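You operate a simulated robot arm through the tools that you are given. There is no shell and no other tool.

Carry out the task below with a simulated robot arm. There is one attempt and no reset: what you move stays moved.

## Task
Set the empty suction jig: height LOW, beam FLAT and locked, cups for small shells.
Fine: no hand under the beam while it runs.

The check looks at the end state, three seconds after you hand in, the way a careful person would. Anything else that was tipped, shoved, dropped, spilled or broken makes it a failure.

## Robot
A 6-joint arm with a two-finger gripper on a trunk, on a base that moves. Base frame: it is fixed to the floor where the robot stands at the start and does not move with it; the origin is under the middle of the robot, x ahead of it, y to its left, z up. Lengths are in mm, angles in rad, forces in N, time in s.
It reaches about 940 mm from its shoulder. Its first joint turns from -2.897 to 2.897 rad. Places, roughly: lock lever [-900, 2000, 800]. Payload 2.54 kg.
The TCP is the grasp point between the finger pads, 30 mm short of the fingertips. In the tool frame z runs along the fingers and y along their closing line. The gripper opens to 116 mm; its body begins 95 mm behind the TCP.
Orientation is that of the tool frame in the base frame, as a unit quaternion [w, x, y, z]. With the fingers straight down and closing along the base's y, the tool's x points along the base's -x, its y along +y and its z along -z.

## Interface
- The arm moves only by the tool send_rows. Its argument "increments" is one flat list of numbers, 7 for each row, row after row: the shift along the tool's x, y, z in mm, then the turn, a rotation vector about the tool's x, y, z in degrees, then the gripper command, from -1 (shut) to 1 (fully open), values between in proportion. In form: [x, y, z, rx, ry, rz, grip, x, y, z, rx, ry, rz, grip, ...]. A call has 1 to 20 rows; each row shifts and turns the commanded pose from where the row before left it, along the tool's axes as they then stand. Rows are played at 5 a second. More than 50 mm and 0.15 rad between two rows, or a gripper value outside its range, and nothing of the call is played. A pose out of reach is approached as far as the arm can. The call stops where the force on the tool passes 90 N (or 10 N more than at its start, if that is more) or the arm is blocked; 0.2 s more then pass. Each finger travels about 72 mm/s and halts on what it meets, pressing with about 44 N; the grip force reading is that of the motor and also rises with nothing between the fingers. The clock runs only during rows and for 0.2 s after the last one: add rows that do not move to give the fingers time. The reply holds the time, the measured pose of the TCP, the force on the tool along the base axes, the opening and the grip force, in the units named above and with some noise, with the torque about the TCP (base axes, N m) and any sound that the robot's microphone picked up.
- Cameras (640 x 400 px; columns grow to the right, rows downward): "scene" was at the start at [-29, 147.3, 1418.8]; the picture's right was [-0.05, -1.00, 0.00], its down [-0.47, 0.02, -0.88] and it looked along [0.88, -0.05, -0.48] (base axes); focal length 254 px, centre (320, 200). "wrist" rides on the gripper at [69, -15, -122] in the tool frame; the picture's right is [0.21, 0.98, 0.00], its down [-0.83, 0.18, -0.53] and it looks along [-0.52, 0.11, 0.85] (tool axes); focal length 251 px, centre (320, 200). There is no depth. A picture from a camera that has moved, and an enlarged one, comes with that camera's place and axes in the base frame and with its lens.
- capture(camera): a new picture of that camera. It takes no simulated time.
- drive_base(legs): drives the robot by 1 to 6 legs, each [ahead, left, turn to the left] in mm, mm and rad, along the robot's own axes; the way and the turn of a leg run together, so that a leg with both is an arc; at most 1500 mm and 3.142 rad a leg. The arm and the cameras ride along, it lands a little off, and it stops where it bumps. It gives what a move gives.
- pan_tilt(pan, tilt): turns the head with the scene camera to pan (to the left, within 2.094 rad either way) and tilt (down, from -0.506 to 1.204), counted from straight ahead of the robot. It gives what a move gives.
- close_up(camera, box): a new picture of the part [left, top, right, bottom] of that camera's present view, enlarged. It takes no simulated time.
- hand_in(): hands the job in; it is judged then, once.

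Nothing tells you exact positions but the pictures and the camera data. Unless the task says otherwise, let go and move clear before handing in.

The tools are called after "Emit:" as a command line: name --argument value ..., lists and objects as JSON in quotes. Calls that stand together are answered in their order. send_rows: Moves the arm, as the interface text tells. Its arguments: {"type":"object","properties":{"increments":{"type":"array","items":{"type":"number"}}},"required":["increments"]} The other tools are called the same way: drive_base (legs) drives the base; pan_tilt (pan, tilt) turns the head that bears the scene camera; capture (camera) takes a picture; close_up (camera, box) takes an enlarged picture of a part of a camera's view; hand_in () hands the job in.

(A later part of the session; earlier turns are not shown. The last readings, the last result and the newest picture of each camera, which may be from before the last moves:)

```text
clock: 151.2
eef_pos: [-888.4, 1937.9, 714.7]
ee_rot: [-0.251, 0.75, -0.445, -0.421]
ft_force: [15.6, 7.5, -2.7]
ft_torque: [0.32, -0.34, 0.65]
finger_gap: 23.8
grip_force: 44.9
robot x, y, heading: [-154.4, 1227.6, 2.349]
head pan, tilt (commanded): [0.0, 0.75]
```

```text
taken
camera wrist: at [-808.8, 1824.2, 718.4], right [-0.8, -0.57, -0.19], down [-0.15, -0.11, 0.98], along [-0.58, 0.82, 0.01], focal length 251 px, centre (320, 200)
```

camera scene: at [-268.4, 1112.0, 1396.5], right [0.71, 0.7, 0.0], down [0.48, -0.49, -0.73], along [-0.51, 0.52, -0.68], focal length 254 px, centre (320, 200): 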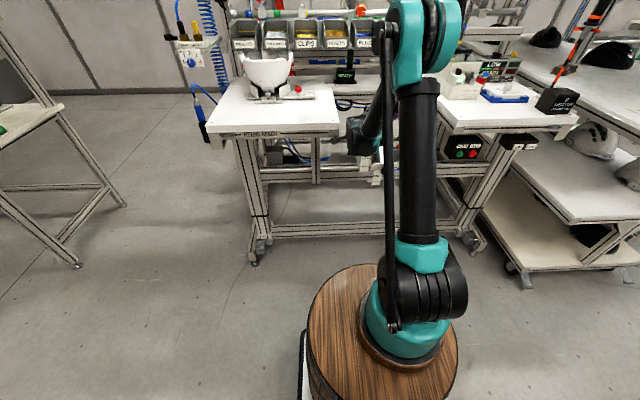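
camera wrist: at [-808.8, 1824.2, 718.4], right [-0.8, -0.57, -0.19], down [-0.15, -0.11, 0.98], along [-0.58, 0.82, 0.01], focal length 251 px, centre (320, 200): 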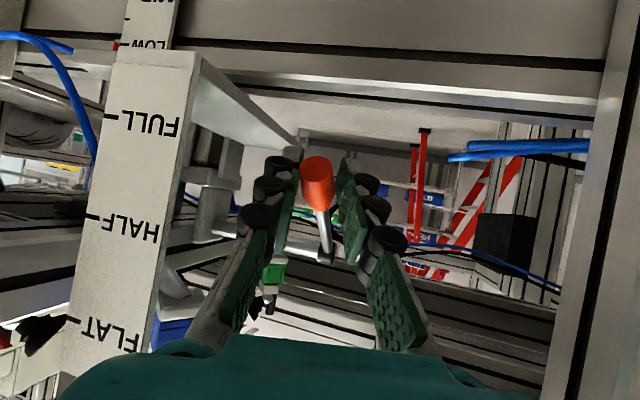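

Pinched securely. I lift the lever along its arc.

Emit:
send_rows --increments '[-3.4, -2.3, -7.1, 0, 0, 0, -1, -3.4, -1.8, -7.1, 0, 0, 0, -1, -5, -1, -7.3, 0, 0, 0, -1, -5, -1, -7.3, 0, 0, 0, -1, 0, 0, 0, 0, 0, 0, -1]'

Emit:
capture --camera "wrist"

```text
clock: 152.4
eef_pos: [-877.6, 1927.1, 744.4]
ee_rot: [-0.25, 0.75, -0.444, -0.422]
ft_force: [-10.1, 25.1, -4.8]
ft_torque: [-0.48, -0.66, 0.75]
finger_gap: 24.7
grip_force: 44.8
robot x, y, heading: [-162.8, 1227.5, 2.344]
head pan, tilt (commanded): [0.0, 0.75]
```

```text
taken
camera wrist: at [-797.8, 1813.0, 747.9], right [-0.8, -0.57, -0.18], down [-0.15, -0.11, 0.98], along [-0.58, 0.82, 0.01], focal length 251 px, centre (320, 200)
```

wrist: 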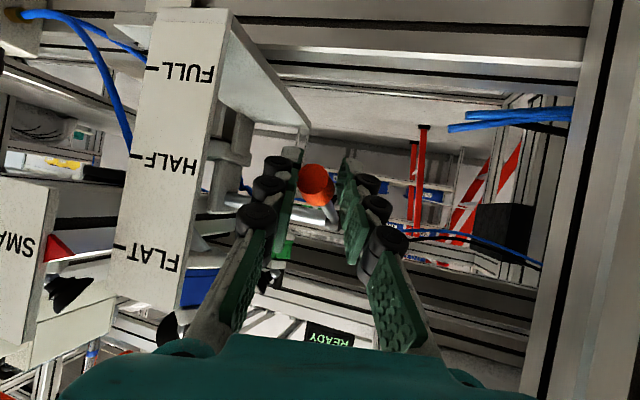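

The lever follows well. I continue to the level position.

Emit:
send_rows --increments '[-7.4, 0, -4.4, 0, 0, 0, -1, -6.2, -0.5, -6, 0, 0, 0, -1, -7, -0.2, -5.2, 0, 0, 0, -1, 0, 0, 0, 0, 0, 0, -1]'

Emit:
capture --camera "wrist"

```text
clock: 153.4
eef_pos: [-876.4, 1924.3, 770.1]
ee_rot: [-0.25, 0.75, -0.444, -0.422]
ft_force: [-6.8, 5.3, -18.3]
ft_torque: [-0.27, -0.1, 0.89]
finger_gap: 25.3
grip_force: 45.0
robot x, y, heading: [-159.5, 1228.2, 2.351]
head pan, tilt (commanded): [0.0, 0.75]
```

```text
taken
camera wrist: at [-795.5, 1810.4, 773.7], right [-0.8, -0.57, -0.18], down [-0.15, -0.11, 0.98], along [-0.58, 0.82, 0.01], focal length 251 px, centre (320, 200)
```

wrist: 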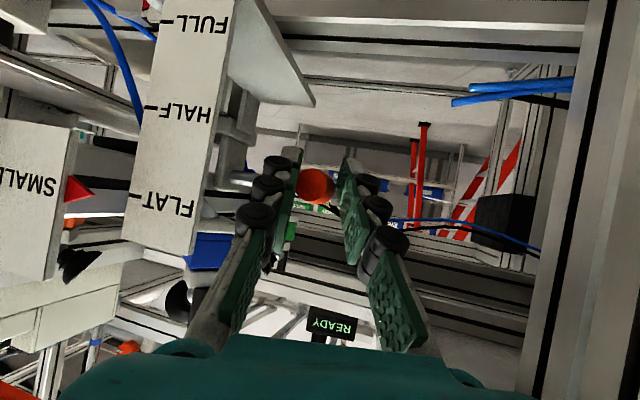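

Emit:
send_rows --increments '[-3.6, 0, -2.2, 0, 0, 0, -1, -3.6, 0, -2.2, 0, 0, 0, -1, 0, 0, 0, 0, 0, 0, -1]'

Emit:
send_rows --increments '[-3.6, 0, -2.2, 0, 0, 0, -1, 0, 0, 0, 0, 0, 0, -1]'

Emit:
capture --camera "wrist"

```text
clock: 154.2
eef_pos: [-876.2, 1925.3, 776.1]
ee_rot: [-0.25, 0.75, -0.444, -0.421]
ft_force: [1.0, 0.4, -44.9]
ft_torque: [-0.51, -0.24, 0.94]
finger_gap: 25.5
grip_force: 45.1
robot x, y, heading: [-160.6, 1230.3, 2.348]
head pan, tilt (commanded): [0.0, 0.75]
```

```text
clock: 154.8
eef_pos: [-876.2, 1926.3, 782.1]
ee_rot: [-0.25, 0.75, -0.444, -0.421]
ft_force: [0.1, 3.8, -45.9]
ft_torque: [-0.42, -0.24, 0.87]
finger_gap: 25.9
grip_force: 45.5
robot x, y, heading: [-162.2, 1227.8, 2.345]
head pan, tilt (commanded): [0.0, 0.75]
```

```text
taken
camera wrist: at [-796.1, 1811.1, 785.3], right [-0.8, -0.57, -0.19], down [-0.15, -0.11, 0.98], along [-0.58, 0.82, 0.0], focal length 251 px, centre (320, 200)
```

wrist: 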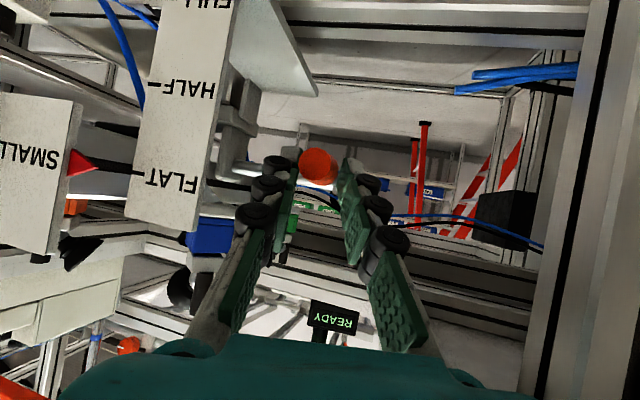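

The lever is back at its level stop (it resists with 45 N, fingers start slipping). I open and withdraw straight back.

Emit:
send_rows --increments '[2, 0, 1.2, 0, 0, 0, -1, 0, 0, 0, 0, 0, 0, -0.2, 0, 0, 0, 0, 0, 0, -0.2, 0, 0, 0, 0, 0, 0, -0.2]'

Emit:
capture --camera "wrist"

```text
clock: 155.8
eef_pos: [-876.4, 1924.9, 780.6]
ee_rot: [-0.251, 0.75, -0.445, -0.421]
ft_force: [-0.2, -1.3, -0.2]
ft_torque: [0.0, 0.03, 0.0]
finger_gap: 46.3
grip_force: 0.0
robot x, y, heading: [-162.9, 1227.3, 2.348]
head pan, tilt (commanded): [0.0, 0.75]
```

```text
taken
camera wrist: at [-795.8, 1810.3, 784.0], right [-0.8, -0.57, -0.18], down [-0.15, -0.11, 0.98], along [-0.58, 0.82, 0.01], focal length 251 px, centre (320, 200)
```

wrist: 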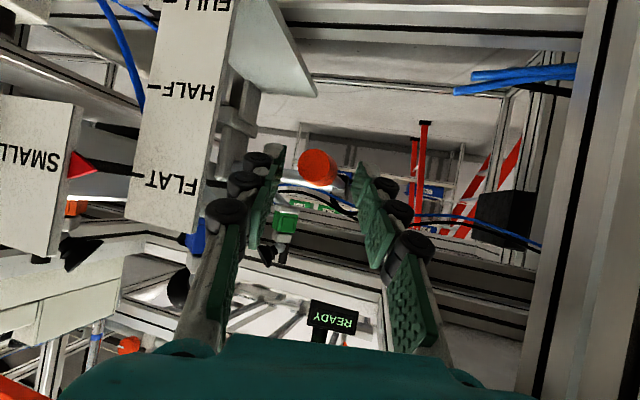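

Emit:
send_rows --increments '[12.5, -7.1, -20.5, 0, 0, 0, -0.2, 12.5, -7.1, -20.5, 0, 0, 0, -0.2, 12.5, -7.1, -20.5, 0, 0, 0, -0.2, 0, -7, -30, 0, 0, 0, -0.2, -10, -7, -30, 0, 0, 0, -0.2, 0, 0, 0, 0, 0, 0, -0.2]'

Emit:
capture --camera "wrist"

Emit:
close_up --camera "scene" --box '[300, 80, 440, 200]'

```text
clock: 157.2
eef_pos: [-787.2, 1840.0, 821.2]
ee_rot: [-0.251, 0.75, -0.445, -0.421]
ft_force: [-0.4, 0.3, 0.4]
ft_torque: [0.0, 0.02, -0.01]
finger_gap: 46.6
grip_force: 0.0
robot x, y, heading: [-163.8, 1228.7, 2.35]
head pan, tilt (commanded): [0.0, 0.75]
```

```text
taken
camera wrist: at [-706.8, 1724.9, 825.2], right [-0.8, -0.57, -0.18], down [-0.15, -0.11, 0.98], along [-0.58, 0.82, 0.01], focal length 251 px, centre (320, 200)
```

wrist: 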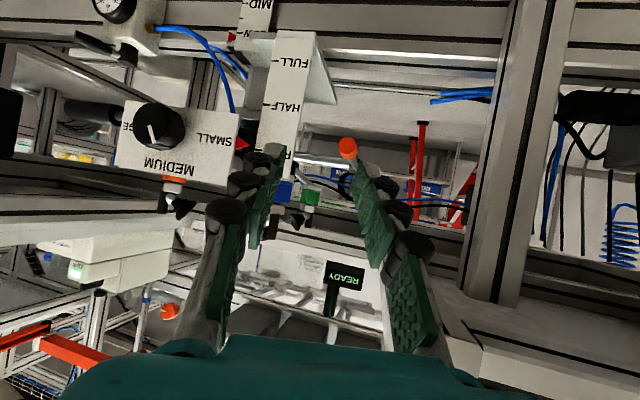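

```text
3.33 times, centred on (370, 140) of scene
camera zoom: at [-241.6, 1097.4, 1396.5], right [0.71, 0.7, 0.0], down [0.48, -0.49, -0.73], along [-0.51, 0.52, -0.68], focal length 846 px, centre (153, 400)
```

zoom: 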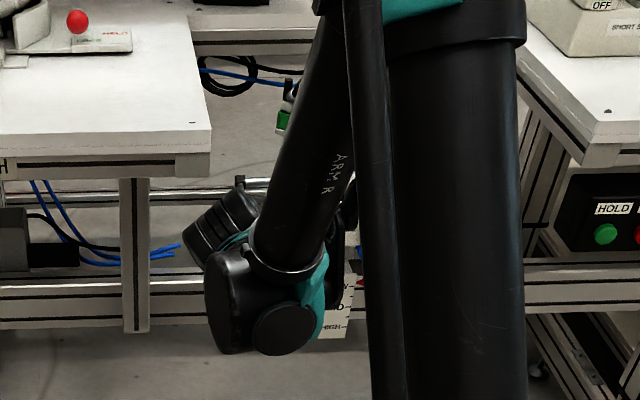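

FLAT is set and the lever is back up at its locked position. Next is the knob, whose axis is now horizontal: I un-yaw the tool and drive back/right so the arm can reach it with the tool nearly level.

Emit:
send_rows --increments '[0, 0, -20, -7.05, 0, -4.3, -0.1, 0, 0, -20, -7.05, 0, -4.3, -0.1, 0, 0, 0, 0, 0, 0, -0.1]'

Emit:
drive_base --legs '[[-98, -162, 0]]'

Emit:
capture --camera "wrist"

Emit:
close_up --camera "scene" --box '[270, 70, 390, 190]'

```text
clock: 158.0
eef_pos: [-770.6, 1809.3, 840.6]
ee_rot: [-0.188, 0.806, -0.332, -0.453]
ft_force: [0.3, -0.4, 0.5]
ft_torque: [-0.03, 0.0, 0.02]
finger_gap: 52.0
grip_force: 0.1
robot x, y, heading: [-158.9, 1224.8, 2.348]
head pan, tilt (commanded): [0.0, 0.75]
```

```text
clock: 159.5
eef_pos: [-586.7, 1851.5, 840.7]
ee_rot: [-0.188, 0.806, -0.333, -0.453]
ft_force: [0.4, -0.5, 0.2]
ft_torque: [0.0, 0.0, 0.01]
finger_gap: 52.0
grip_force: 0.1
robot x, y, heading: [18.7, 1268.9, 2.35]
head pan, tilt (commanded): [0.0, 0.75]
```

```text
taken
camera wrist: at [-477.6, 1763.4, 844.1], right [-0.61, -0.77, -0.19], down [-0.11, -0.15, 0.98], along [-0.79, 0.62, 0.01], focal length 251 px, centre (320, 200)
```

wrist: 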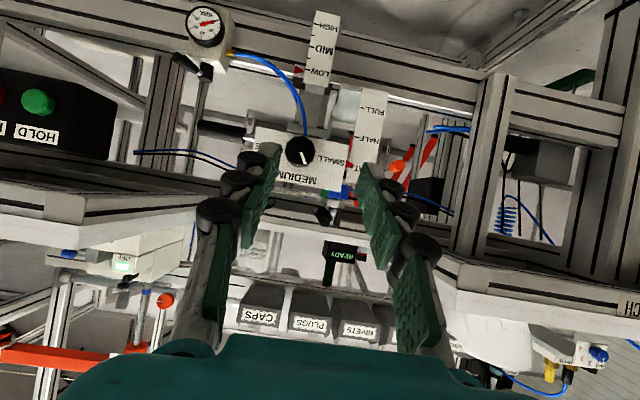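

```text
3.33 times, centred on (330, 130) of scene
camera zoom: at [-60.3, 1138.1, 1396.5], right [0.71, 0.7, 0.0], down [0.48, -0.49, -0.73], along [-0.51, 0.52, -0.68], focal length 846 px, centre (287, 433)
```

zoom: 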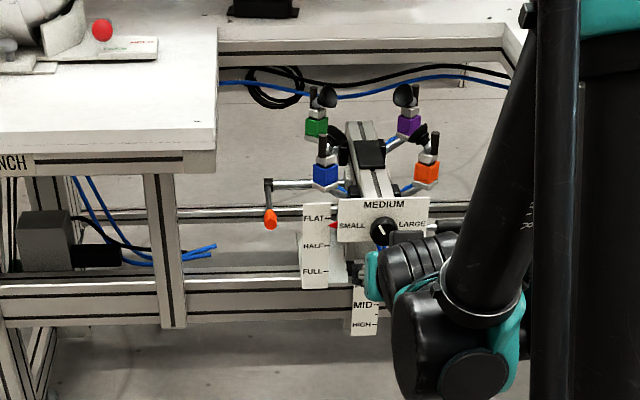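

Emit:
send_rows --increments '[-16.7, -4.2, 42.1, 0, 0, 0, 0.1, -16.7, -4.2, 42.1, 0, 0, 0, 0.1, -16.7, -4.2, 42.1, 0, 0, 0, 0.1, 0, 0, 0, 0, 0, 0, 0.1]'

Emit:
send_rows --increments '[0, 0, 0, 0, -7.7, 0, 0.1, 0, 0, 0, 0, -7.7, 0, 0.1, 0, 0, 0, 0, -7.7, 0, 0.1, 0, 0, 0, 0, 0, 0, 0.1]'

Emit:
capture --camera "wrist"

```text
clock: 160.5
eef_pos: [-672.8, 1954.5, 816.5]
ee_rot: [-0.188, 0.806, -0.332, -0.453]
ft_force: [-0.1, -0.9, 0.0]
ft_torque: [0.01, 0.0, -0.02]
finger_gap: 63.8
grip_force: 0.1
robot x, y, heading: [21.1, 1270.4, 2.345]
head pan, tilt (commanded): [0.0, 0.75]
```

```text
clock: 161.5
eef_pos: [-672.9, 1953.9, 817.3]
ee_rot: [-0.25, 0.699, -0.287, -0.605]
ft_force: [0.6, 0.0, 0.6]
ft_torque: [0.0, -0.01, 0.01]
finger_gap: 63.9
grip_force: 0.0
robot x, y, heading: [23.4, 1269.0, 2.346]
head pan, tilt (commanded): [0.0, 0.75]
```

```text
taken
camera wrist: at [-570.6, 1873.0, 765.4], right [-0.67, -0.71, -0.21], down [0.16, -0.42, 0.89], along [-0.73, 0.56, 0.4], focal length 251 px, centre (320, 200)
```

wrist: 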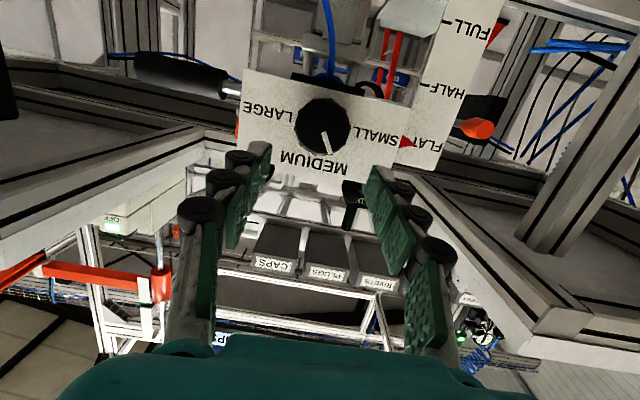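

Reached with only 8° of pitch. I zoom on the knob to read its mark and centre.

Emit:
close_up --camera "wrist" --box '[230, 60, 440, 200]'

```text
2.86 times, centred on (335, 130) of wrist
camera zoom: at [-570.6, 1873.0, 765.4], right [-0.67, -0.71, -0.21], down [0.16, -0.42, 0.89], along [-0.73, 0.56, 0.4], focal length 718 px, centre (277, 400)
```

zoom: 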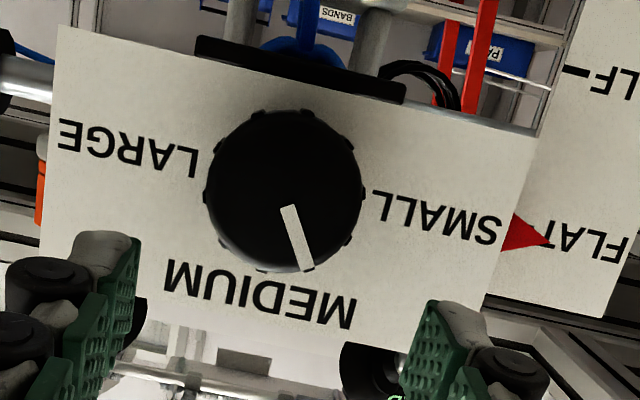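

The mark is ~28° past MEDIUM toward SMALL; SMALL's label is at ~90°. Knob axis ≈ (U 909, z 788.5). I line the tool up with it.

Emit:
send_rows --increments '[12.9, -1.5, 1.8, 0, 0, 0, 0.1, 12.9, -1.5, 1.8, 0, 0, 0, 0.1, 0, 0, 0, 0, 0, 0, 0.1]'

Emit:
close_up --camera "wrist" --box '[230, 90, 440, 230]'

```text
clock: 162.3
eef_pos: [-679.5, 1962.5, 801.1]
ee_rot: [-0.25, 0.699, -0.288, -0.604]
ft_force: [-1.1, -0.8, 0.1]
ft_torque: [0.01, -0.03, -0.01]
finger_gap: 63.7
grip_force: 0.0
out of reach, approached as far as the arm can: row 1, 2
robot x, y, heading: [21.9, 1267.6, 2.346]
head pan, tilt (commanded): [0.0, 0.75]
```

```text
2.86 times, centred on (335, 160) of wrist
camera zoom: at [-576.5, 1882.7, 748.9], right [-0.67, -0.71, -0.21], down [0.16, -0.42, 0.89], along [-0.73, 0.56, 0.39], focal length 718 px, centre (277, 314)
```

zoom: 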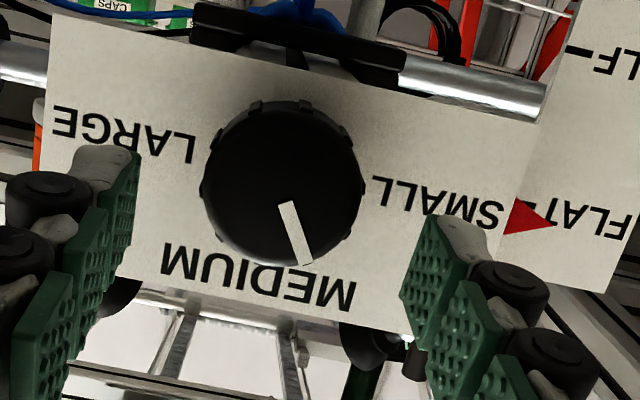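

Emit:
send_rows --increments '[-1.5, 0.6, 12.7, 0, 0, 0, 0.1, -1.5, 0.6, 12.7, 0, 0, 0, 0.1, 0, 0, 0, 0, 0, 0, 0.1]'

Emit:
close_up --camera "wrist" --box '[230, 110, 440, 250]'

```text
clock: 163.1
eef_pos: [-699.1, 1980.6, 800.0]
ee_rot: [-0.25, 0.699, -0.288, -0.605]
ft_force: [-0.9, -0.4, -0.3]
ft_torque: [0.0, -0.01, 0.02]
finger_gap: 63.9
grip_force: 0.0
robot x, y, heading: [22.5, 1265.9, 2.349]
head pan, tilt (commanded): [0.0, 0.75]
```

```text
2.86 times, centred on (335, 180) of wrist
camera zoom: at [-595.6, 1900.5, 748.1], right [-0.67, -0.71, -0.21], down [0.16, -0.42, 0.89], along [-0.73, 0.56, 0.4], focal length 718 px, centre (277, 257)
```

zoom: 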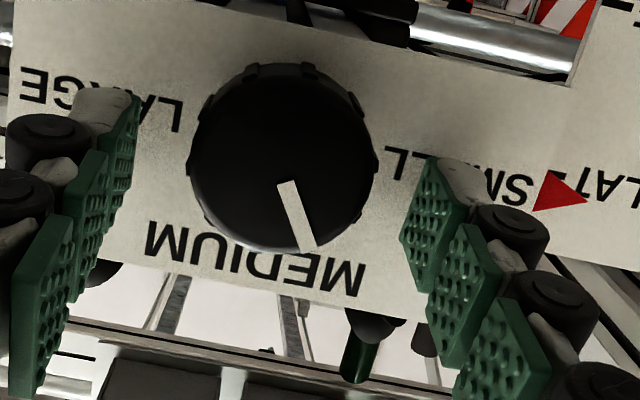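

Knob face is ~10 mm ahead of the TCP plane and 11 mm lower. I lower onto the axis and probe forward for the plate.

Emit:
send_rows --increments '[5.2, -0.9, 0.7, 0, 0, 0, 0.1, 5.2, -0.9, 0.7, 0, 0, 0, 0.1, 0, 0, 0, 0, 0, 0, 0.1]'

Emit:
send_rows --increments '[0, 0, 2, 0, 0, 0, 0.1, 0, 0, 0, 0, 0, 0, 0.1]'

Emit:
close_up --camera "wrist" --box '[230, 110, 440, 250]'

```text
clock: 163.9
eef_pos: [-698.1, 1981.5, 788.7]
ee_rot: [-0.25, 0.699, -0.287, -0.605]
ft_force: [0.4, 0.1, 0.5]
ft_torque: [0.02, -0.01, 0.01]
finger_gap: 63.8
grip_force: 0.1
robot x, y, heading: [24.2, 1270.3, 2.347]
head pan, tilt (commanded): [0.0, 0.75]
```

```text
clock: 164.5
eef_pos: [-699.6, 1983.7, 789.9]
ee_rot: [-0.25, 0.699, -0.288, -0.605]
ft_force: [-0.4, 0.2, 0.0]
ft_torque: [-0.02, 0.0, 0.01]
finger_gap: 63.9
grip_force: 0.2
robot x, y, heading: [19.1, 1269.9, 2.348]
head pan, tilt (commanded): [0.0, 0.75]
```

```text
2.86 times, centred on (335, 180) of wrist
camera zoom: at [-595.8, 1902.3, 737.6], right [-0.67, -0.71, -0.21], down [0.16, -0.42, 0.89], along [-0.73, 0.56, 0.4], focal length 718 px, centre (277, 257)
```

zoom: 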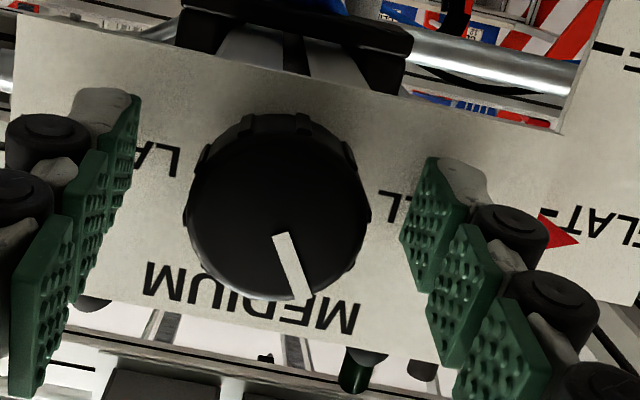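

Fingers overlap the knob by ~25 mm without touching the plate. I centre by 1.5 mm, back off 1 mm, and close.

Emit:
send_rows --increments '[1.5, 0, -1, 0, 0, 0, 0.1, 0, 0, 0, 0, 0, 0, -0.1, 0, 0, 0, 0, 0, 0, -0.3, 0, 0, 0, 0, 0, 0, -0.6, 0, 0, 0, 0, 0, 0, -1, 0, 0, 0, 0, 0, 0, -1]'

Emit:
close_up --camera "wrist" --box '[230, 110, 440, 250]'

```text
clock: 165.9
eef_pos: [-697.8, 1981.5, 788.4]
ee_rot: [-0.25, 0.699, -0.287, -0.605]
ft_force: [-3.7, -11.9, -4.4]
ft_torque: [-0.08, 0.0, 0.93]
finger_gap: 37.2
grip_force: 45.0
robot x, y, heading: [22.3, 1268.9, 2.347]
head pan, tilt (commanded): [0.0, 0.75]
```

```text
2.86 times, centred on (335, 180) of wrist
camera zoom: at [-595.4, 1900.8, 736.5], right [-0.67, -0.71, -0.21], down [0.16, -0.42, 0.89], along [-0.73, 0.56, 0.4], focal length 718 px, centre (277, 257)
```

zoom: 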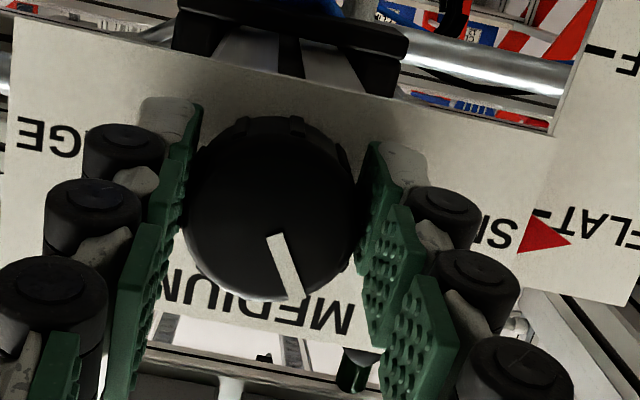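

Solid grip (37.2 mm) with good alignment. I turn counter-clockwise about the knob axis in 6° steps.

Emit:
send_rows --increments '[0, 1, 0, 0.86, 0, -5.93, -1, 0, 0, 0, 0.86, 0, -5.93, -1, 0, 0, 0, 0.86, 0, -5.93, -1, 0, 0, 0, 0, 0, 0, -1]'

Emit:
close_up --camera "wrist" --box '[230, 110, 440, 250]'

```text
clock: 166.9
eef_pos: [-697.9, 1981.2, 788.8]
ee_rot: [-0.357, 0.729, -0.189, -0.552]
ft_force: [-1.6, 1.5, 10.0]
ft_torque: [0.26, 0.18, 0.62]
finger_gap: 37.0
grip_force: 44.7
robot x, y, heading: [20.6, 1266.1, 2.347]
head pan, tilt (commanded): [0.0, 0.75]
```

```text
2.86 times, centred on (335, 180) of wrist
camera zoom: at [-584.6, 1911.8, 743.7], right [-0.59, -0.63, -0.51], down [-0.03, -0.61, 0.79], along [-0.81, 0.48, 0.34], focal length 718 px, centre (277, 257)
```

zoom: 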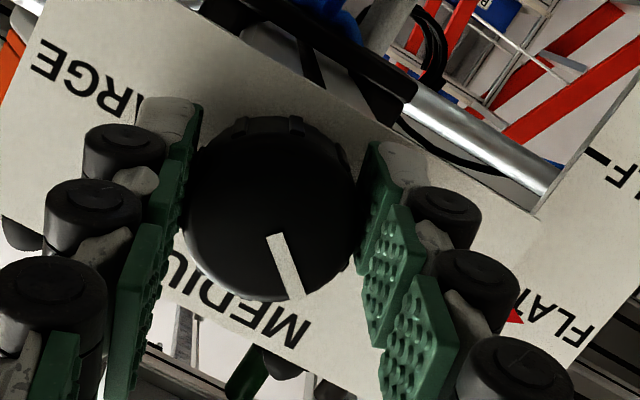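

Works smoothly: knob turns with the gripper, low force. I continue.

Emit:
send_rows --increments '[0, 0, 0, 0.86, 0, -5.93, -1, 0, 0, 0, 0.86, 0, -5.93, -1, 0, 0, 0, 0.86, 0, -5.93, -1, 0, 0, 0, 0, 0, 0, -1]'

Emit:
close_up --camera "wrist" --box '[230, 110, 440, 250]'

```text
clock: 167.9
eef_pos: [-697.2, 1982.0, 788.0]
ee_rot: [-0.454, 0.742, -0.088, -0.486]
ft_force: [1.8, 8.0, 5.2]
ft_torque: [-0.15, -0.29, 0.05]
finger_gap: 37.0
grip_force: 44.6
robot x, y, heading: [19.1, 1267.3, 2.347]
head pan, tilt (commanded): [0.0, 0.75]
```

```text
2.86 times, centred on (335, 180) of wrist
camera zoom: at [-575.8, 1920.5, 755.6], right [-0.45, -0.49, -0.75], down [-0.19, -0.77, 0.61], along [-0.87, 0.41, 0.25], focal length 718 px, centre (277, 257)
```

zoom: 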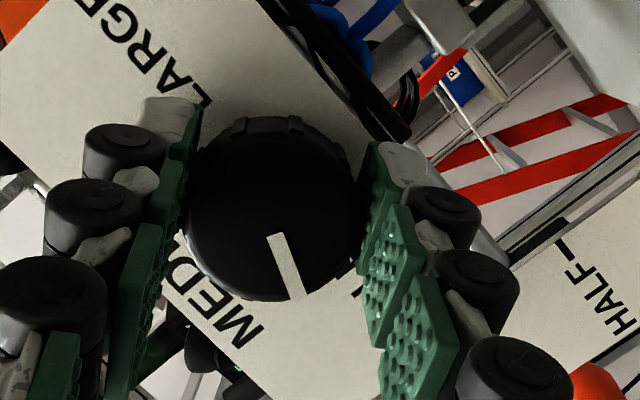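

Emit:
close_up --camera "scene" --box '[280, 80, 370, 170]'

Emit:
send_rows --increments '[0, 0, 0, 0.86, 0, -5.93, -1, 0, 0, 0, 0.86, 0, -5.93, -1, 0, 0, 0, 0, 0, 0, -1]'

Emit:
close_up --camera "wrist" --box '[230, 110, 440, 250]'

```text
4.44 times, centred on (325, 125) of scene
camera zoom: at [-60.0, 1138.3, 1396.5], right [0.71, 0.7, 0.0], down [0.48, -0.49, -0.73], along [-0.51, 0.52, -0.68], focal length 1128 px, centre (298, 533)
```

zoom: 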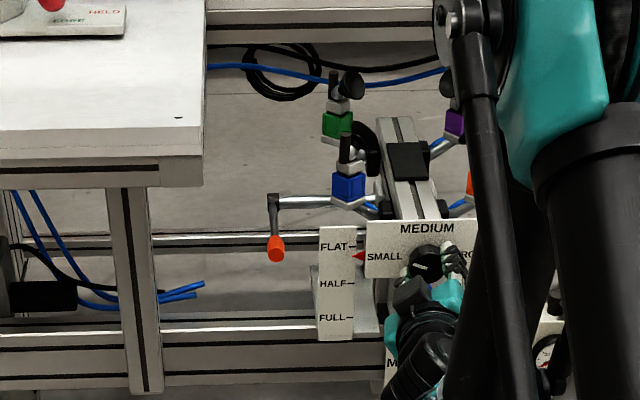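

```text
clock: 168.7
eef_pos: [-697.7, 1982.6, 788.4]
ee_rot: [-0.512, 0.74, -0.017, -0.435]
ft_force: [1.0, 29.9, 30.1]
ft_torque: [0.34, 0.42, -0.03]
finger_gap: 37.1
grip_force: 45.0
robot x, y, heading: [18.2, 1269.4, 2.348]
head pan, tilt (commanded): [0.0, 0.75]
```

```text
2.86 times, centred on (335, 180) of wrist
camera zoom: at [-571.4, 1924.8, 765.1], right [-0.33, -0.37, -0.87], down [-0.27, -0.85, 0.46], along [-0.91, 0.38, 0.18], focal length 718 px, centre (277, 257)
```

zoom: 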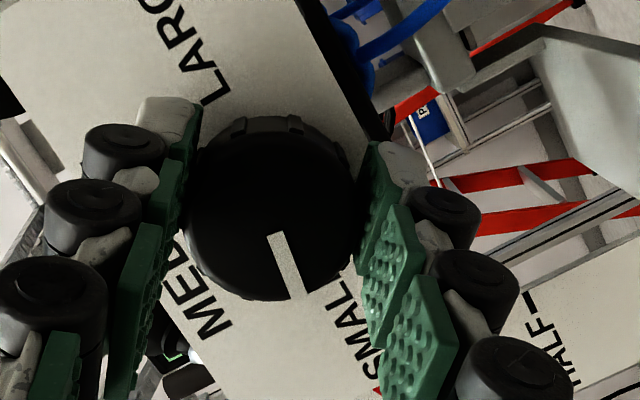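

The mark is about 76° now, with some side force. I relieve it (3 mm) and continue the last degrees toward SMALL.

Emit:
send_rows --increments '[0, -2.5, 0, 0, 0, 0, -1, 0, 0, 0, 0, 0, 0, -1]'

Emit:
send_rows --increments '[0, 0, 0, 0.86, 0, -5.93, -1, 0, 0, 0, 0, 0, 0, -1]'

Emit:
close_up --camera "wrist" --box '[230, 110, 440, 250]'

```text
clock: 169.3
eef_pos: [-697.0, 1982.8, 788.7]
ee_rot: [-0.512, 0.74, -0.017, -0.435]
ft_force: [5.8, 11.3, -7.9]
ft_torque: [-0.51, -0.46, -0.19]
finger_gap: 36.8
grip_force: 45.0
robot x, y, heading: [17.8, 1268.3, 2.348]
head pan, tilt (commanded): [0.0, 0.75]
```

```text
clock: 169.9
eef_pos: [-696.4, 1982.9, 788.9]
ee_rot: [-0.541, 0.736, 0.016, -0.408]
ft_force: [1.9, 9.3, 1.0]
ft_torque: [-0.2, -0.13, 0.08]
finger_gap: 36.9
grip_force: 44.7
robot x, y, heading: [22.2, 1264.8, 2.346]
head pan, tilt (commanded): [0.0, 0.75]
```

```text
2.86 times, centred on (335, 180) of wrist
camera zoom: at [-569.6, 1926.7, 770.6], right [-0.26, -0.31, -0.92], down [-0.29, -0.88, 0.38], along [-0.92, 0.37, 0.14], focal length 718 px, centre (277, 257)
```

zoom: 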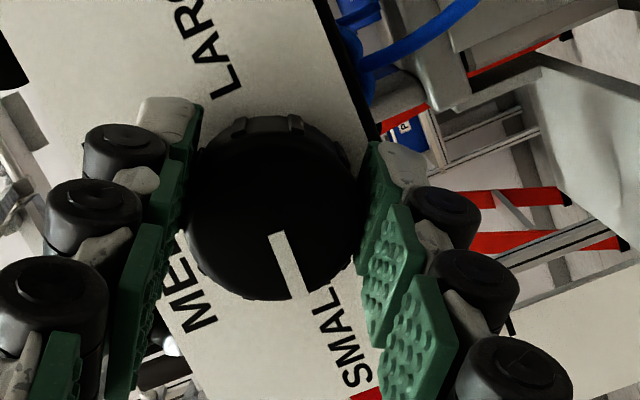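

Mark is at ~85°. One more small step, feeling for a stop.

Emit:
send_rows --increments '[0, 0, 0, 0.6, 0, -4.0, -1, 0, 0, 0, 0, 0, 0, -1]'

Emit:
close_up --camera "wrist" --box '[230, 110, 440, 250]'

Emit:
close_up --camera "scene" --box '[290, 90, 350, 150]'

```text
clock: 170.5
eef_pos: [-697.5, 1982.9, 790.0]
ee_rot: [-0.558, 0.732, 0.041, -0.389]
ft_force: [7.4, -0.6, -5.8]
ft_torque: [-0.7, 0.33, -0.27]
finger_gap: 36.7
grip_force: 44.8
robot x, y, heading: [21.2, 1267.7, 2.352]
head pan, tilt (commanded): [0.0, 0.75]
```

```text
2.86 times, centred on (335, 180) of wrist
camera zoom: at [-568.9, 1927.3, 774.3], right [-0.22, -0.26, -0.94], down [-0.31, -0.89, 0.32], along [-0.93, 0.36, 0.11], focal length 718 px, centre (277, 257)
```

zoom: 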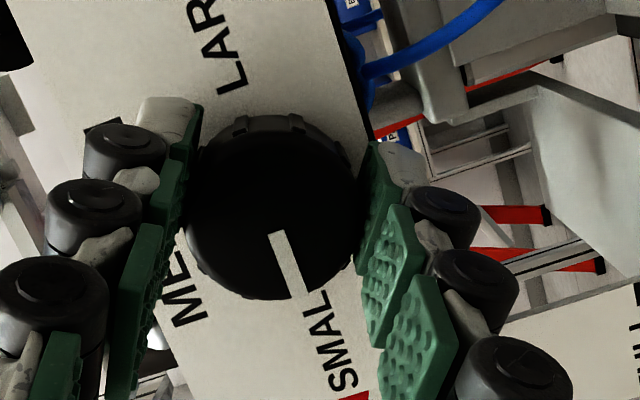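

```text
6.67 times, centred on (320, 120) of scene
camera zoom: at [-60.2, 1138.3, 1396.5], right [0.71, 0.7, 0.0], down [0.48, -0.49, -0.73], along [-0.51, 0.52, -0.68], focal length 1693 px, centre (320, 733)
```

zoom: 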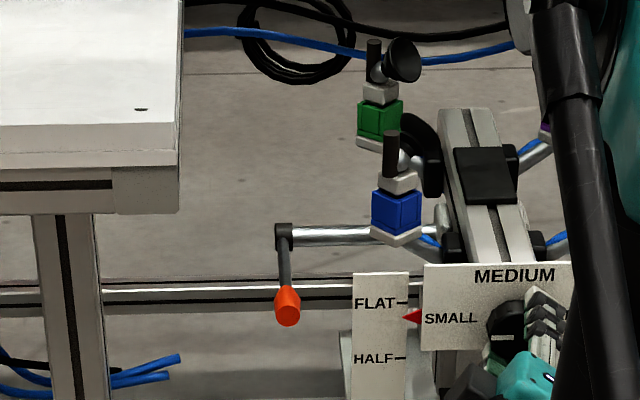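

Emit:
send_rows --increments '[0, 0, 0, 0.45, 0, -3.0, -1, 0, 0, 0, 0, 0, 0, -1]'

Emit:
close_up --camera "wrist" --box '[230, 110, 440, 250]'

```text
clock: 171.1
eef_pos: [-697.5, 1981.9, 789.9]
ee_rot: [-0.571, 0.728, 0.061, -0.375]
ft_force: [5.3, -10.1, -2.3]
ft_torque: [-0.55, 0.45, 0.33]
finger_gap: 37.1
grip_force: 45.2
robot x, y, heading: [23.4, 1270.6, 2.349]
head pan, tilt (commanded): [0.0, 0.75]
```

```text
2.86 times, centred on (335, 180) of wrist
camera zoom: at [-568.8, 1927.7, 777.5], right [-0.18, -0.22, -0.96], down [-0.32, -0.91, 0.27], along [-0.93, 0.36, 0.09], focal length 718 px, centre (277, 257)
```

zoom: 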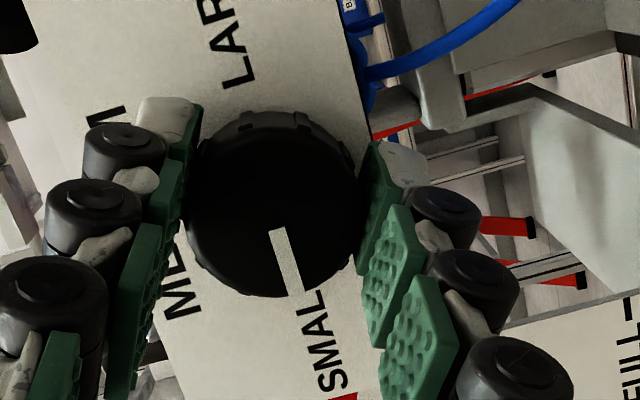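

The mark now points straight at SMALL. I open the fingers and back off to inspect.

Emit:
send_rows --increments '[0, 0, 0, 0, 0, 0, -0.3, 0, 0, 0, 0, 0, 0, 0.0, 0, 0, 0, 0, 0, 0, 0.0, 0, 0, -15, 0, 0, 0, 0.0, 0, 0, -25, 0, 0, 0, 0.0, 0, 0, -20, 0, 0, 0, 0.0, 0, 0, 0, 0, 0, 0, 0.0]'

Emit:
capture --camera "wrist"

Emit:
close_up --camera "wrist" --box '[200, 60, 440, 220]'

```text
clock: 172.7
eef_pos: [-685.8, 1953.1, 815.1]
ee_rot: [-0.571, 0.729, 0.059, -0.374]
ft_force: [0.8, -0.4, 1.0]
ft_torque: [0.01, -0.01, -0.02]
finger_gap: 58.2
grip_force: 0.0
out of reach, approached as far as the arm can: row 4, 5, 6
robot x, y, heading: [21.0, 1269.3, 2.346]
head pan, tilt (commanded): [0.0, 0.75]
```

```text
taken
camera wrist: at [-557.1, 1898.7, 803.4], right [-0.18, -0.22, -0.96], down [-0.32, -0.91, 0.27], along [-0.93, 0.36, 0.09], focal length 251 px, centre (320, 200)
```

wrist: 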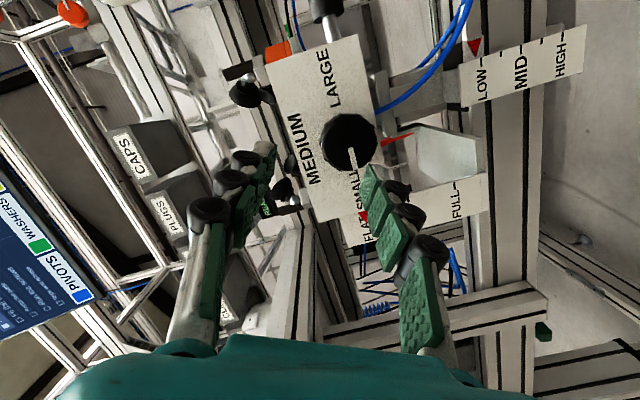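

```text
2.50 times, centred on (320, 140) of wrist
camera zoom: at [-557.1, 1898.7, 803.4], right [-0.18, -0.22, -0.96], down [-0.32, -0.91, 0.27], along [-0.93, 0.36, 0.09], focal length 629 px, centre (320, 350)
```

zoom: 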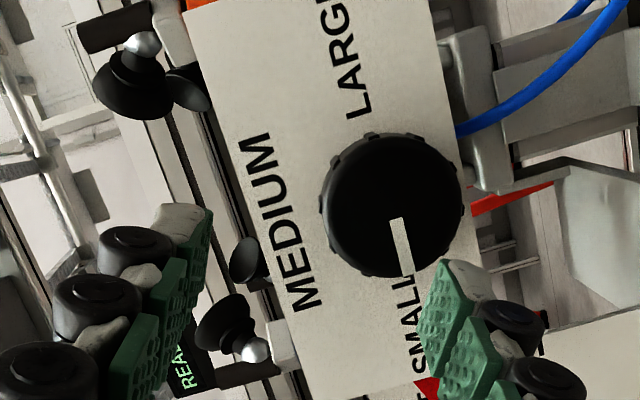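

The mark lies right along the MEDIUM-plate's SMALL direction (90°). I back the base away 80 mm and roll the tool upright again for a full check.

Emit:
drive_base --legs '[[-80, 0, 0]]'

Emit:
send_rows --increments '[0, 0, 0, -1.085, 0, 7.52, 0, 0, 0, 0, -1.085, 0, 7.52, 0, 0, 0, 0, -1.085, 0, 7.52, 0, 0, 0, 0, -1.085, 0, 7.52, 0, 0, 0, 0, -1.085, 0, 7.52, 0, 0, 0, 0, -1.085, 0, 7.52, 0, 0, 0, 0, -1.085, 0, 7.52, 0, 0, 0, 0, -1.085, 0, 7.52, 0, 0, 0, 0, 0, 0, 0, 0]'

Emit:
capture --camera "wrist"

Emit:
close_up --camera "wrist" --box '[220, 60, 440, 200]'

```text
clock: 173.8
eef_pos: [-628.5, 1894.9, 815.4]
ee_rot: [-0.57, 0.729, 0.059, -0.374]
ft_force: [-0.1, -0.1, 0.9]
ft_torque: [0.0, 0.0, 0.01]
finger_gap: 58.0
grip_force: 0.0
robot x, y, heading: [76.9, 1209.7, 2.345]
head pan, tilt (commanded): [0.0, 0.75]
```

```text
clock: 175.8
eef_pos: [-630.3, 1894.6, 816.2]
ee_rot: [-0.252, 0.699, -0.287, -0.605]
ft_force: [-0.6, 0.6, -0.8]
ft_torque: [-0.01, 0.01, 0.0]
finger_gap: 57.9
grip_force: 0.1
robot x, y, heading: [76.2, 1212.6, 2.343]
head pan, tilt (commanded): [0.0, 0.75]
```

```text
taken
camera wrist: at [-526.5, 1813.1, 764.2], right [-0.67, -0.71, -0.22], down [0.16, -0.42, 0.89], along [-0.73, 0.56, 0.39], focal length 251 px, centre (320, 200)
```

wrist: 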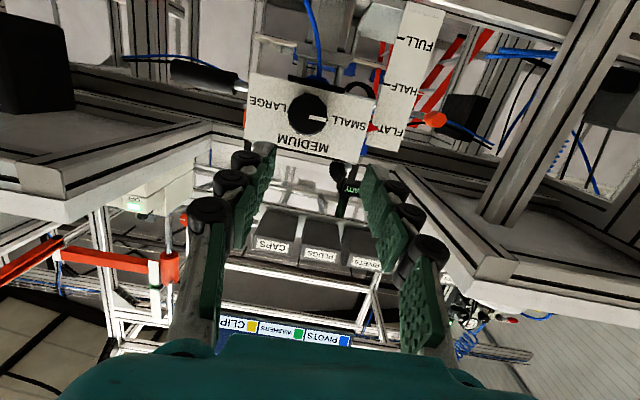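

```text
2.86 times, centred on (330, 130) of wrist
camera zoom: at [-526.5, 1813.1, 764.2], right [-0.67, -0.71, -0.22], down [0.16, -0.42, 0.89], along [-0.73, 0.56, 0.39], focal length 718 px, centre (291, 400)
```

zoom: 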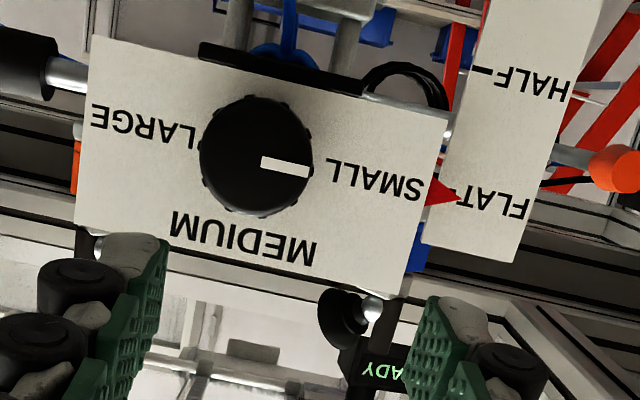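

Knob at SMALL, pointer at FLAT, height at LOW. To be sure the lock really holds, I'll do a gentle press on the handle from above with closed fingers (about 20 N).

Emit:
send_rows --increments '[-17.3, 0, -2.5, 0, 0, 0, -1, -17.3, 0, -2.5, 0, 0, 0, -1, 0, 0, 0, 0, 0, 0, -1, 0, 0, 0, 0, 0, 0, -1]'

Emit:
drive_base --legs '[[100, -118, 0]]'

Emit:
capture --camera "wrist"

Emit:
close_up --camera "scene" --box '[270, 80, 390, 200]'

```text
clock: 176.8
eef_pos: [-628.0, 1892.3, 850.2]
ee_rot: [-0.253, 0.699, -0.287, -0.605]
ft_force: [-1.0, -0.1, 0.2]
ft_torque: [-0.01, 0.01, -0.02]
finger_gap: 0.2
grip_force: 28.9
robot x, y, heading: [76.7, 1208.1, 2.353]
head pan, tilt (commanded): [0.0, 0.75]
```

```text
clock: 178.2
eef_pos: [-615.6, 2047.4, 850.8]
ee_rot: [-0.252, 0.699, -0.287, -0.605]
ft_force: [0.4, -0.1, -0.7]
ft_torque: [0.0, 0.05, 0.02]
finger_gap: 0.1
grip_force: 29.0
robot x, y, heading: [92.1, 1365.8, 2.352]
head pan, tilt (commanded): [0.0, 0.75]
```

```text
taken
camera wrist: at [-512.5, 1967.8, 798.6], right [-0.67, -0.71, -0.22], down [0.16, -0.42, 0.89], along [-0.73, 0.56, 0.39], focal length 251 px, centre (320, 200)
```

wrist: 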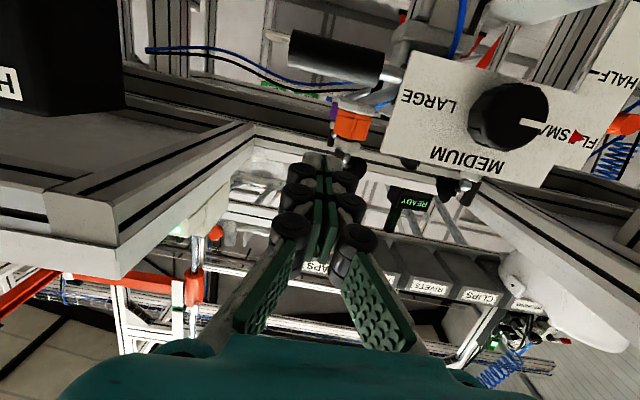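

```text
3.33 times, centred on (330, 140) of scene
camera zoom: at [11.4, 1234.8, 1396.5], right [0.71, 0.7, 0.0], down [0.48, -0.49, -0.73], along [-0.51, 0.52, -0.68], focal length 846 px, centre (287, 400)
```

zoom: 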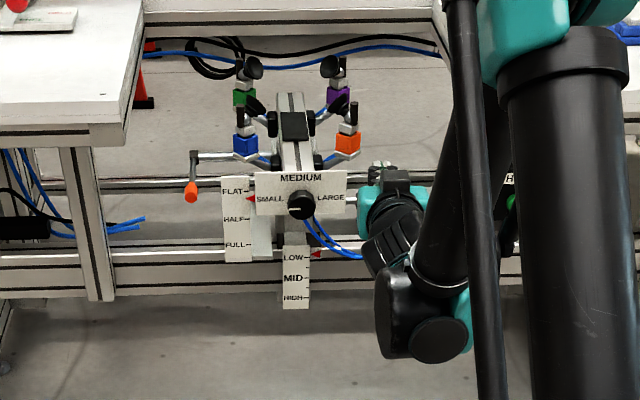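

Emit:
send_rows --increments '[-2.3, 0, 15.8, 0, 0, 0, -1, -2.3, 0, 15.8, 0, 0, 0, -1, 16, 0, 2.4, 0, 0, 0, -1, 16, 0, 2.4, 0, 0, 0, -1, 0, 0, 0, 0, 0, 0, -1]'

Emit:
capture --camera "wrist"

```text
clock: 179.4
eef_pos: [-638.1, 2069.1, 819.3]
ee_rot: [-0.252, 0.7, -0.287, -0.604]
ft_force: [0.3, 0.6, -0.3]
ft_torque: [0.02, 0.0, 0.01]
finger_gap: 0.0
grip_force: 28.5
robot x, y, heading: [90.9, 1366.0, 2.346]
head pan, tilt (commanded): [0.0, 0.75]
```

```text
taken
camera wrist: at [-534.7, 1990.0, 767.1], right [-0.67, -0.71, -0.22], down [0.16, -0.42, 0.89], along [-0.73, 0.56, 0.39], focal length 251 px, centre (320, 200)
```

wrist: 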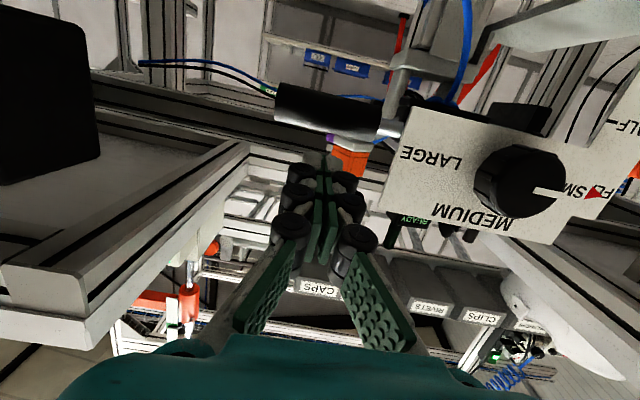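

Emit:
send_rows --increments '[4, 0, 0.6, 0, 0, 0, -1, 4, 0, 0.6, 0, 0, 0, -1, 0, 0, 0, 0, 0, 0, -1]'

Emit:
send_rows --increments '[2, 0, 0.3, 0, 0, 0, -1, 2, 0, 0.3, 0, 0, 0, -1, 0, 0, 0, 0, 0, 0, -1]'

Emit:
capture --camera "wrist"

```text
clock: 180.2
eef_pos: [-637.0, 2070.4, 810.7]
ee_rot: [-0.252, 0.7, -0.286, -0.604]
ft_force: [1.4, 0.0, -0.1]
ft_torque: [0.02, 0.02, -0.01]
finger_gap: 0.0
grip_force: 27.9
robot x, y, heading: [91.4, 1362.4, 2.351]
head pan, tilt (commanded): [0.0, 0.75]
```

```text
clock: 181.0
eef_pos: [-637.4, 2071.5, 806.7]
ee_rot: [-0.252, 0.699, -0.287, -0.604]
ft_force: [-0.4, -0.2, -0.9]
ft_torque: [-0.03, -0.03, 0.0]
finger_gap: 0.0
grip_force: 28.3
robot x, y, heading: [94.7, 1363.4, 2.351]
head pan, tilt (commanded): [0.0, 0.75]
```

```text
taken
camera wrist: at [-534.7, 1990.7, 754.8], right [-0.67, -0.71, -0.22], down [0.16, -0.42, 0.89], along [-0.73, 0.56, 0.39], focal length 251 px, centre (320, 200)
```

wrist: 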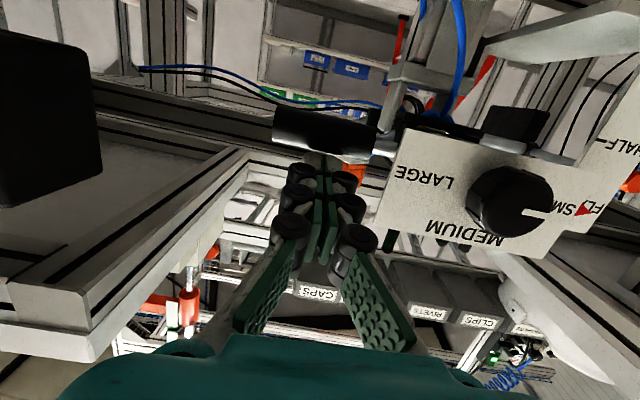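

Emit:
send_rows --increments '[2, 0, 0.3, 0, 0, 0, -1, 2, 0, 0.3, 0, 0, 0, -1, 0, 0, 0, 0, 0, 0, -1]'

Emit:
send_rows --increments '[2, 0, 0.3, 0, 0, 0, -1, 2, 0, 0.3, 0, 0, 0, -1, 0, 0, 0, 0, 0, 0, -1]'

```text
clock: 181.8
eef_pos: [-638.0, 2070.9, 804.3]
ee_rot: [-0.252, 0.698, -0.286, -0.606]
ft_force: [-4.5, 10.6, 51.8]
ft_torque: [1.04, 1.06, -0.06]
finger_gap: 6.2
grip_force: 28.2
robot x, y, heading: [89.8, 1361.7, 2.347]
head pan, tilt (commanded): [0.0, 0.75]
```

```text
clock: 182.3
eef_pos: [-637.3, 2070.4, 804.7]
ee_rot: [-0.251, 0.696, -0.282, -0.61]
ft_force: [11.7, -4.2, 32.1]
ft_torque: [0.52, 0.47, 0.0]
finger_gap: 6.1
grip_force: 28.9
robot x, y, heading: [89.6, 1366.6, 2.349]
head pan, tilt (commanded): [0.0, 0.75]
stopped in row 2: the force on the tool passed its limit at 94 N (the readings are from after the stop); the commanded pose is now the measured one
```

The beam holds firmly (over 50 N) — it is locked. I lift off and check the readings again.

Emit:
send_rows --increments '[-10, 0, -1.4, 0, 0, 0, -1, -20, 0, -2.8, 0, 0, 0, -1, -20, 0, -2.8, 0, 0, 0, -1, 0, 0, 0, 0, 0, 0, -1]'

Emit:
drive_base --legs '[[-200, 100, 0]]'

Emit:
capture --camera "wrist"

Emit:
close_up --camera "scene" --box '[270, 60, 390, 180]'

```text
clock: 183.3
eef_pos: [-638.5, 2071.2, 852.5]
ee_rot: [-0.252, 0.697, -0.284, -0.608]
ft_force: [-0.3, 0.5, -0.6]
ft_torque: [0.01, 0.01, 0.01]
finger_gap: 0.3
grip_force: 28.6
robot x, y, heading: [91.7, 1364.4, 2.349]
head pan, tilt (commanded): [0.0, 0.75]
```

```text
clock: 185.0
eef_pos: [-575.1, 1860.4, 852.6]
ee_rot: [-0.251, 0.698, -0.284, -0.607]
ft_force: [-0.5, 1.2, -0.1]
ft_torque: [-0.01, -0.01, 0.01]
finger_gap: 0.2
grip_force: 28.5
robot x, y, heading: [154.2, 1155.0, 2.35]
head pan, tilt (commanded): [0.0, 0.75]
```

```text
taken
camera wrist: at [-472.1, 1781.5, 799.6], right [-0.66, -0.71, -0.22], down [0.17, -0.43, 0.89], along [-0.73, 0.55, 0.4], focal length 251 px, centre (320, 200)
```

wrist: 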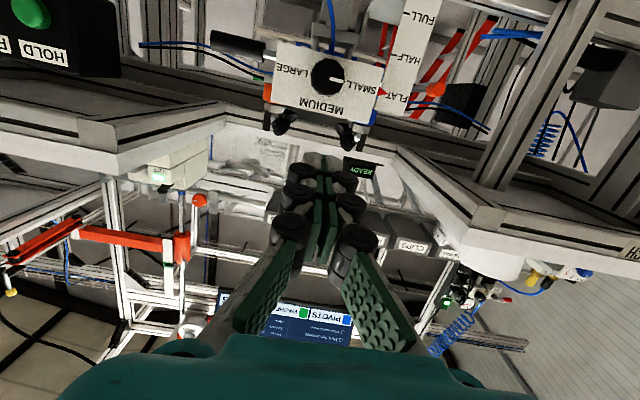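

```text
3.33 times, centred on (330, 120) of scene
camera zoom: at [75.6, 1024.9, 1396.5], right [0.71, 0.7, 0.0], down [0.48, -0.49, -0.73], along [-0.51, 0.52, -0.68], focal length 846 px, centre (287, 467)
```

zoom: 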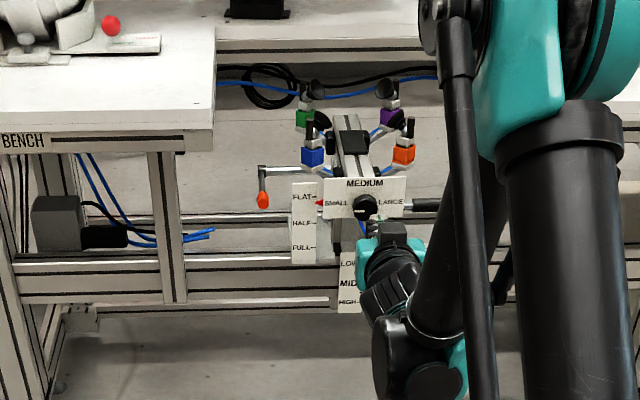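

Emit:
close_up --camera "wrist" --box '[250, 20, 450, 140]'

Emit:
pan_tilt --pan 0.25 --tilt 0.6

Emit:
capture --camera "scene"

```text
3.20 times, centred on (350, 80) of wrist
camera zoom: at [-472.1, 1781.5, 799.6], right [-0.66, -0.71, -0.22], down [0.17, -0.43, 0.89], along [-0.73, 0.55, 0.4], focal length 805 px, centre (224, 584)
```

zoom: 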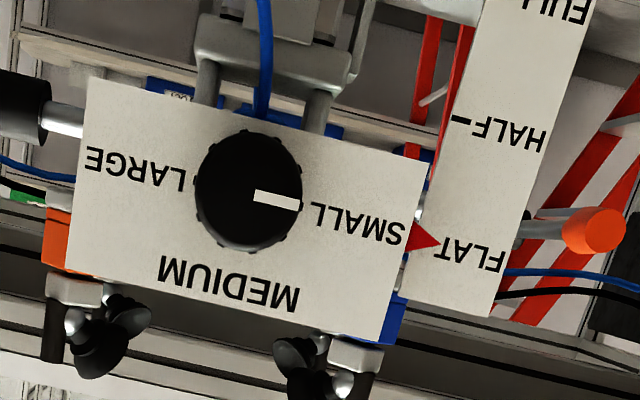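

```text
clock: 185.7
eef_pos: [-574.9, 1860.4, 851.3]
ee_rot: [-0.251, 0.698, -0.284, -0.607]
ft_force: [-0.1, -0.1, -0.4]
ft_torque: [0.0, 0.03, -0.01]
finger_gap: 0.1
grip_force: 28.3
robot x, y, heading: [159.9, 1158.9, 2.349]
head pan, tilt (commanded): [0.25, 0.6]
```

```text
taken
camera scene: at [58.2, 1011.6, 1409.4], right [0.52, 0.86, 0.0], down [0.48, -0.29, -0.82], along [-0.71, 0.43, -0.57], focal length 254 px, centre (320, 200)
```

scene: 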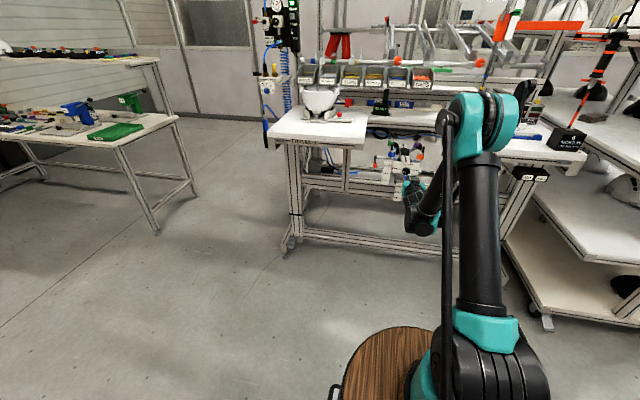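

Knob at SMALL, beam at FLAT, lever up. I drive back and aside for an unobstructed final look, including the LOW pointer and the surroundings.

Emit:
drive_base --legs '[[-250, -250, 0]]'

Emit:
pan_tilt --pan 0.2 --tilt 0.5

Emit:
capture --camera "scene"

```text
clock: 188.0
eef_pos: [-220.7, 1859.5, 851.6]
ee_rot: [-0.252, 0.697, -0.284, -0.608]
ft_force: [-0.2, 0.2, 0.1]
ft_torque: [-0.01, 0.0, -0.02]
finger_gap: 0.0
grip_force: 28.8
robot x, y, heading: [511.9, 1156.3, 2.352]
head pan, tilt (commanded): [0.25, 0.6]
```

```text
clock: 188.7
eef_pos: [-221.5, 1859.1, 852.7]
ee_rot: [-0.252, 0.698, -0.284, -0.607]
ft_force: [0.2, 0.5, -0.5]
ft_torque: [-0.01, -0.01, 0.02]
finger_gap: 0.2
grip_force: 28.7
robot x, y, heading: [509.8, 1152.3, 2.351]
head pan, tilt (commanded): [0.201, 0.499]
```

```text
taken
camera scene: at [412.5, 1015.5, 1418.4], right [0.56, 0.83, 0.0], down [0.4, -0.27, -0.88], along [-0.73, 0.49, -0.48], focal length 254 px, centre (320, 200)
```

scene: 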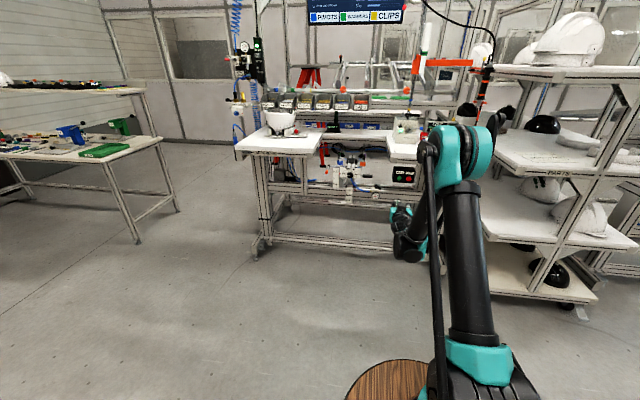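

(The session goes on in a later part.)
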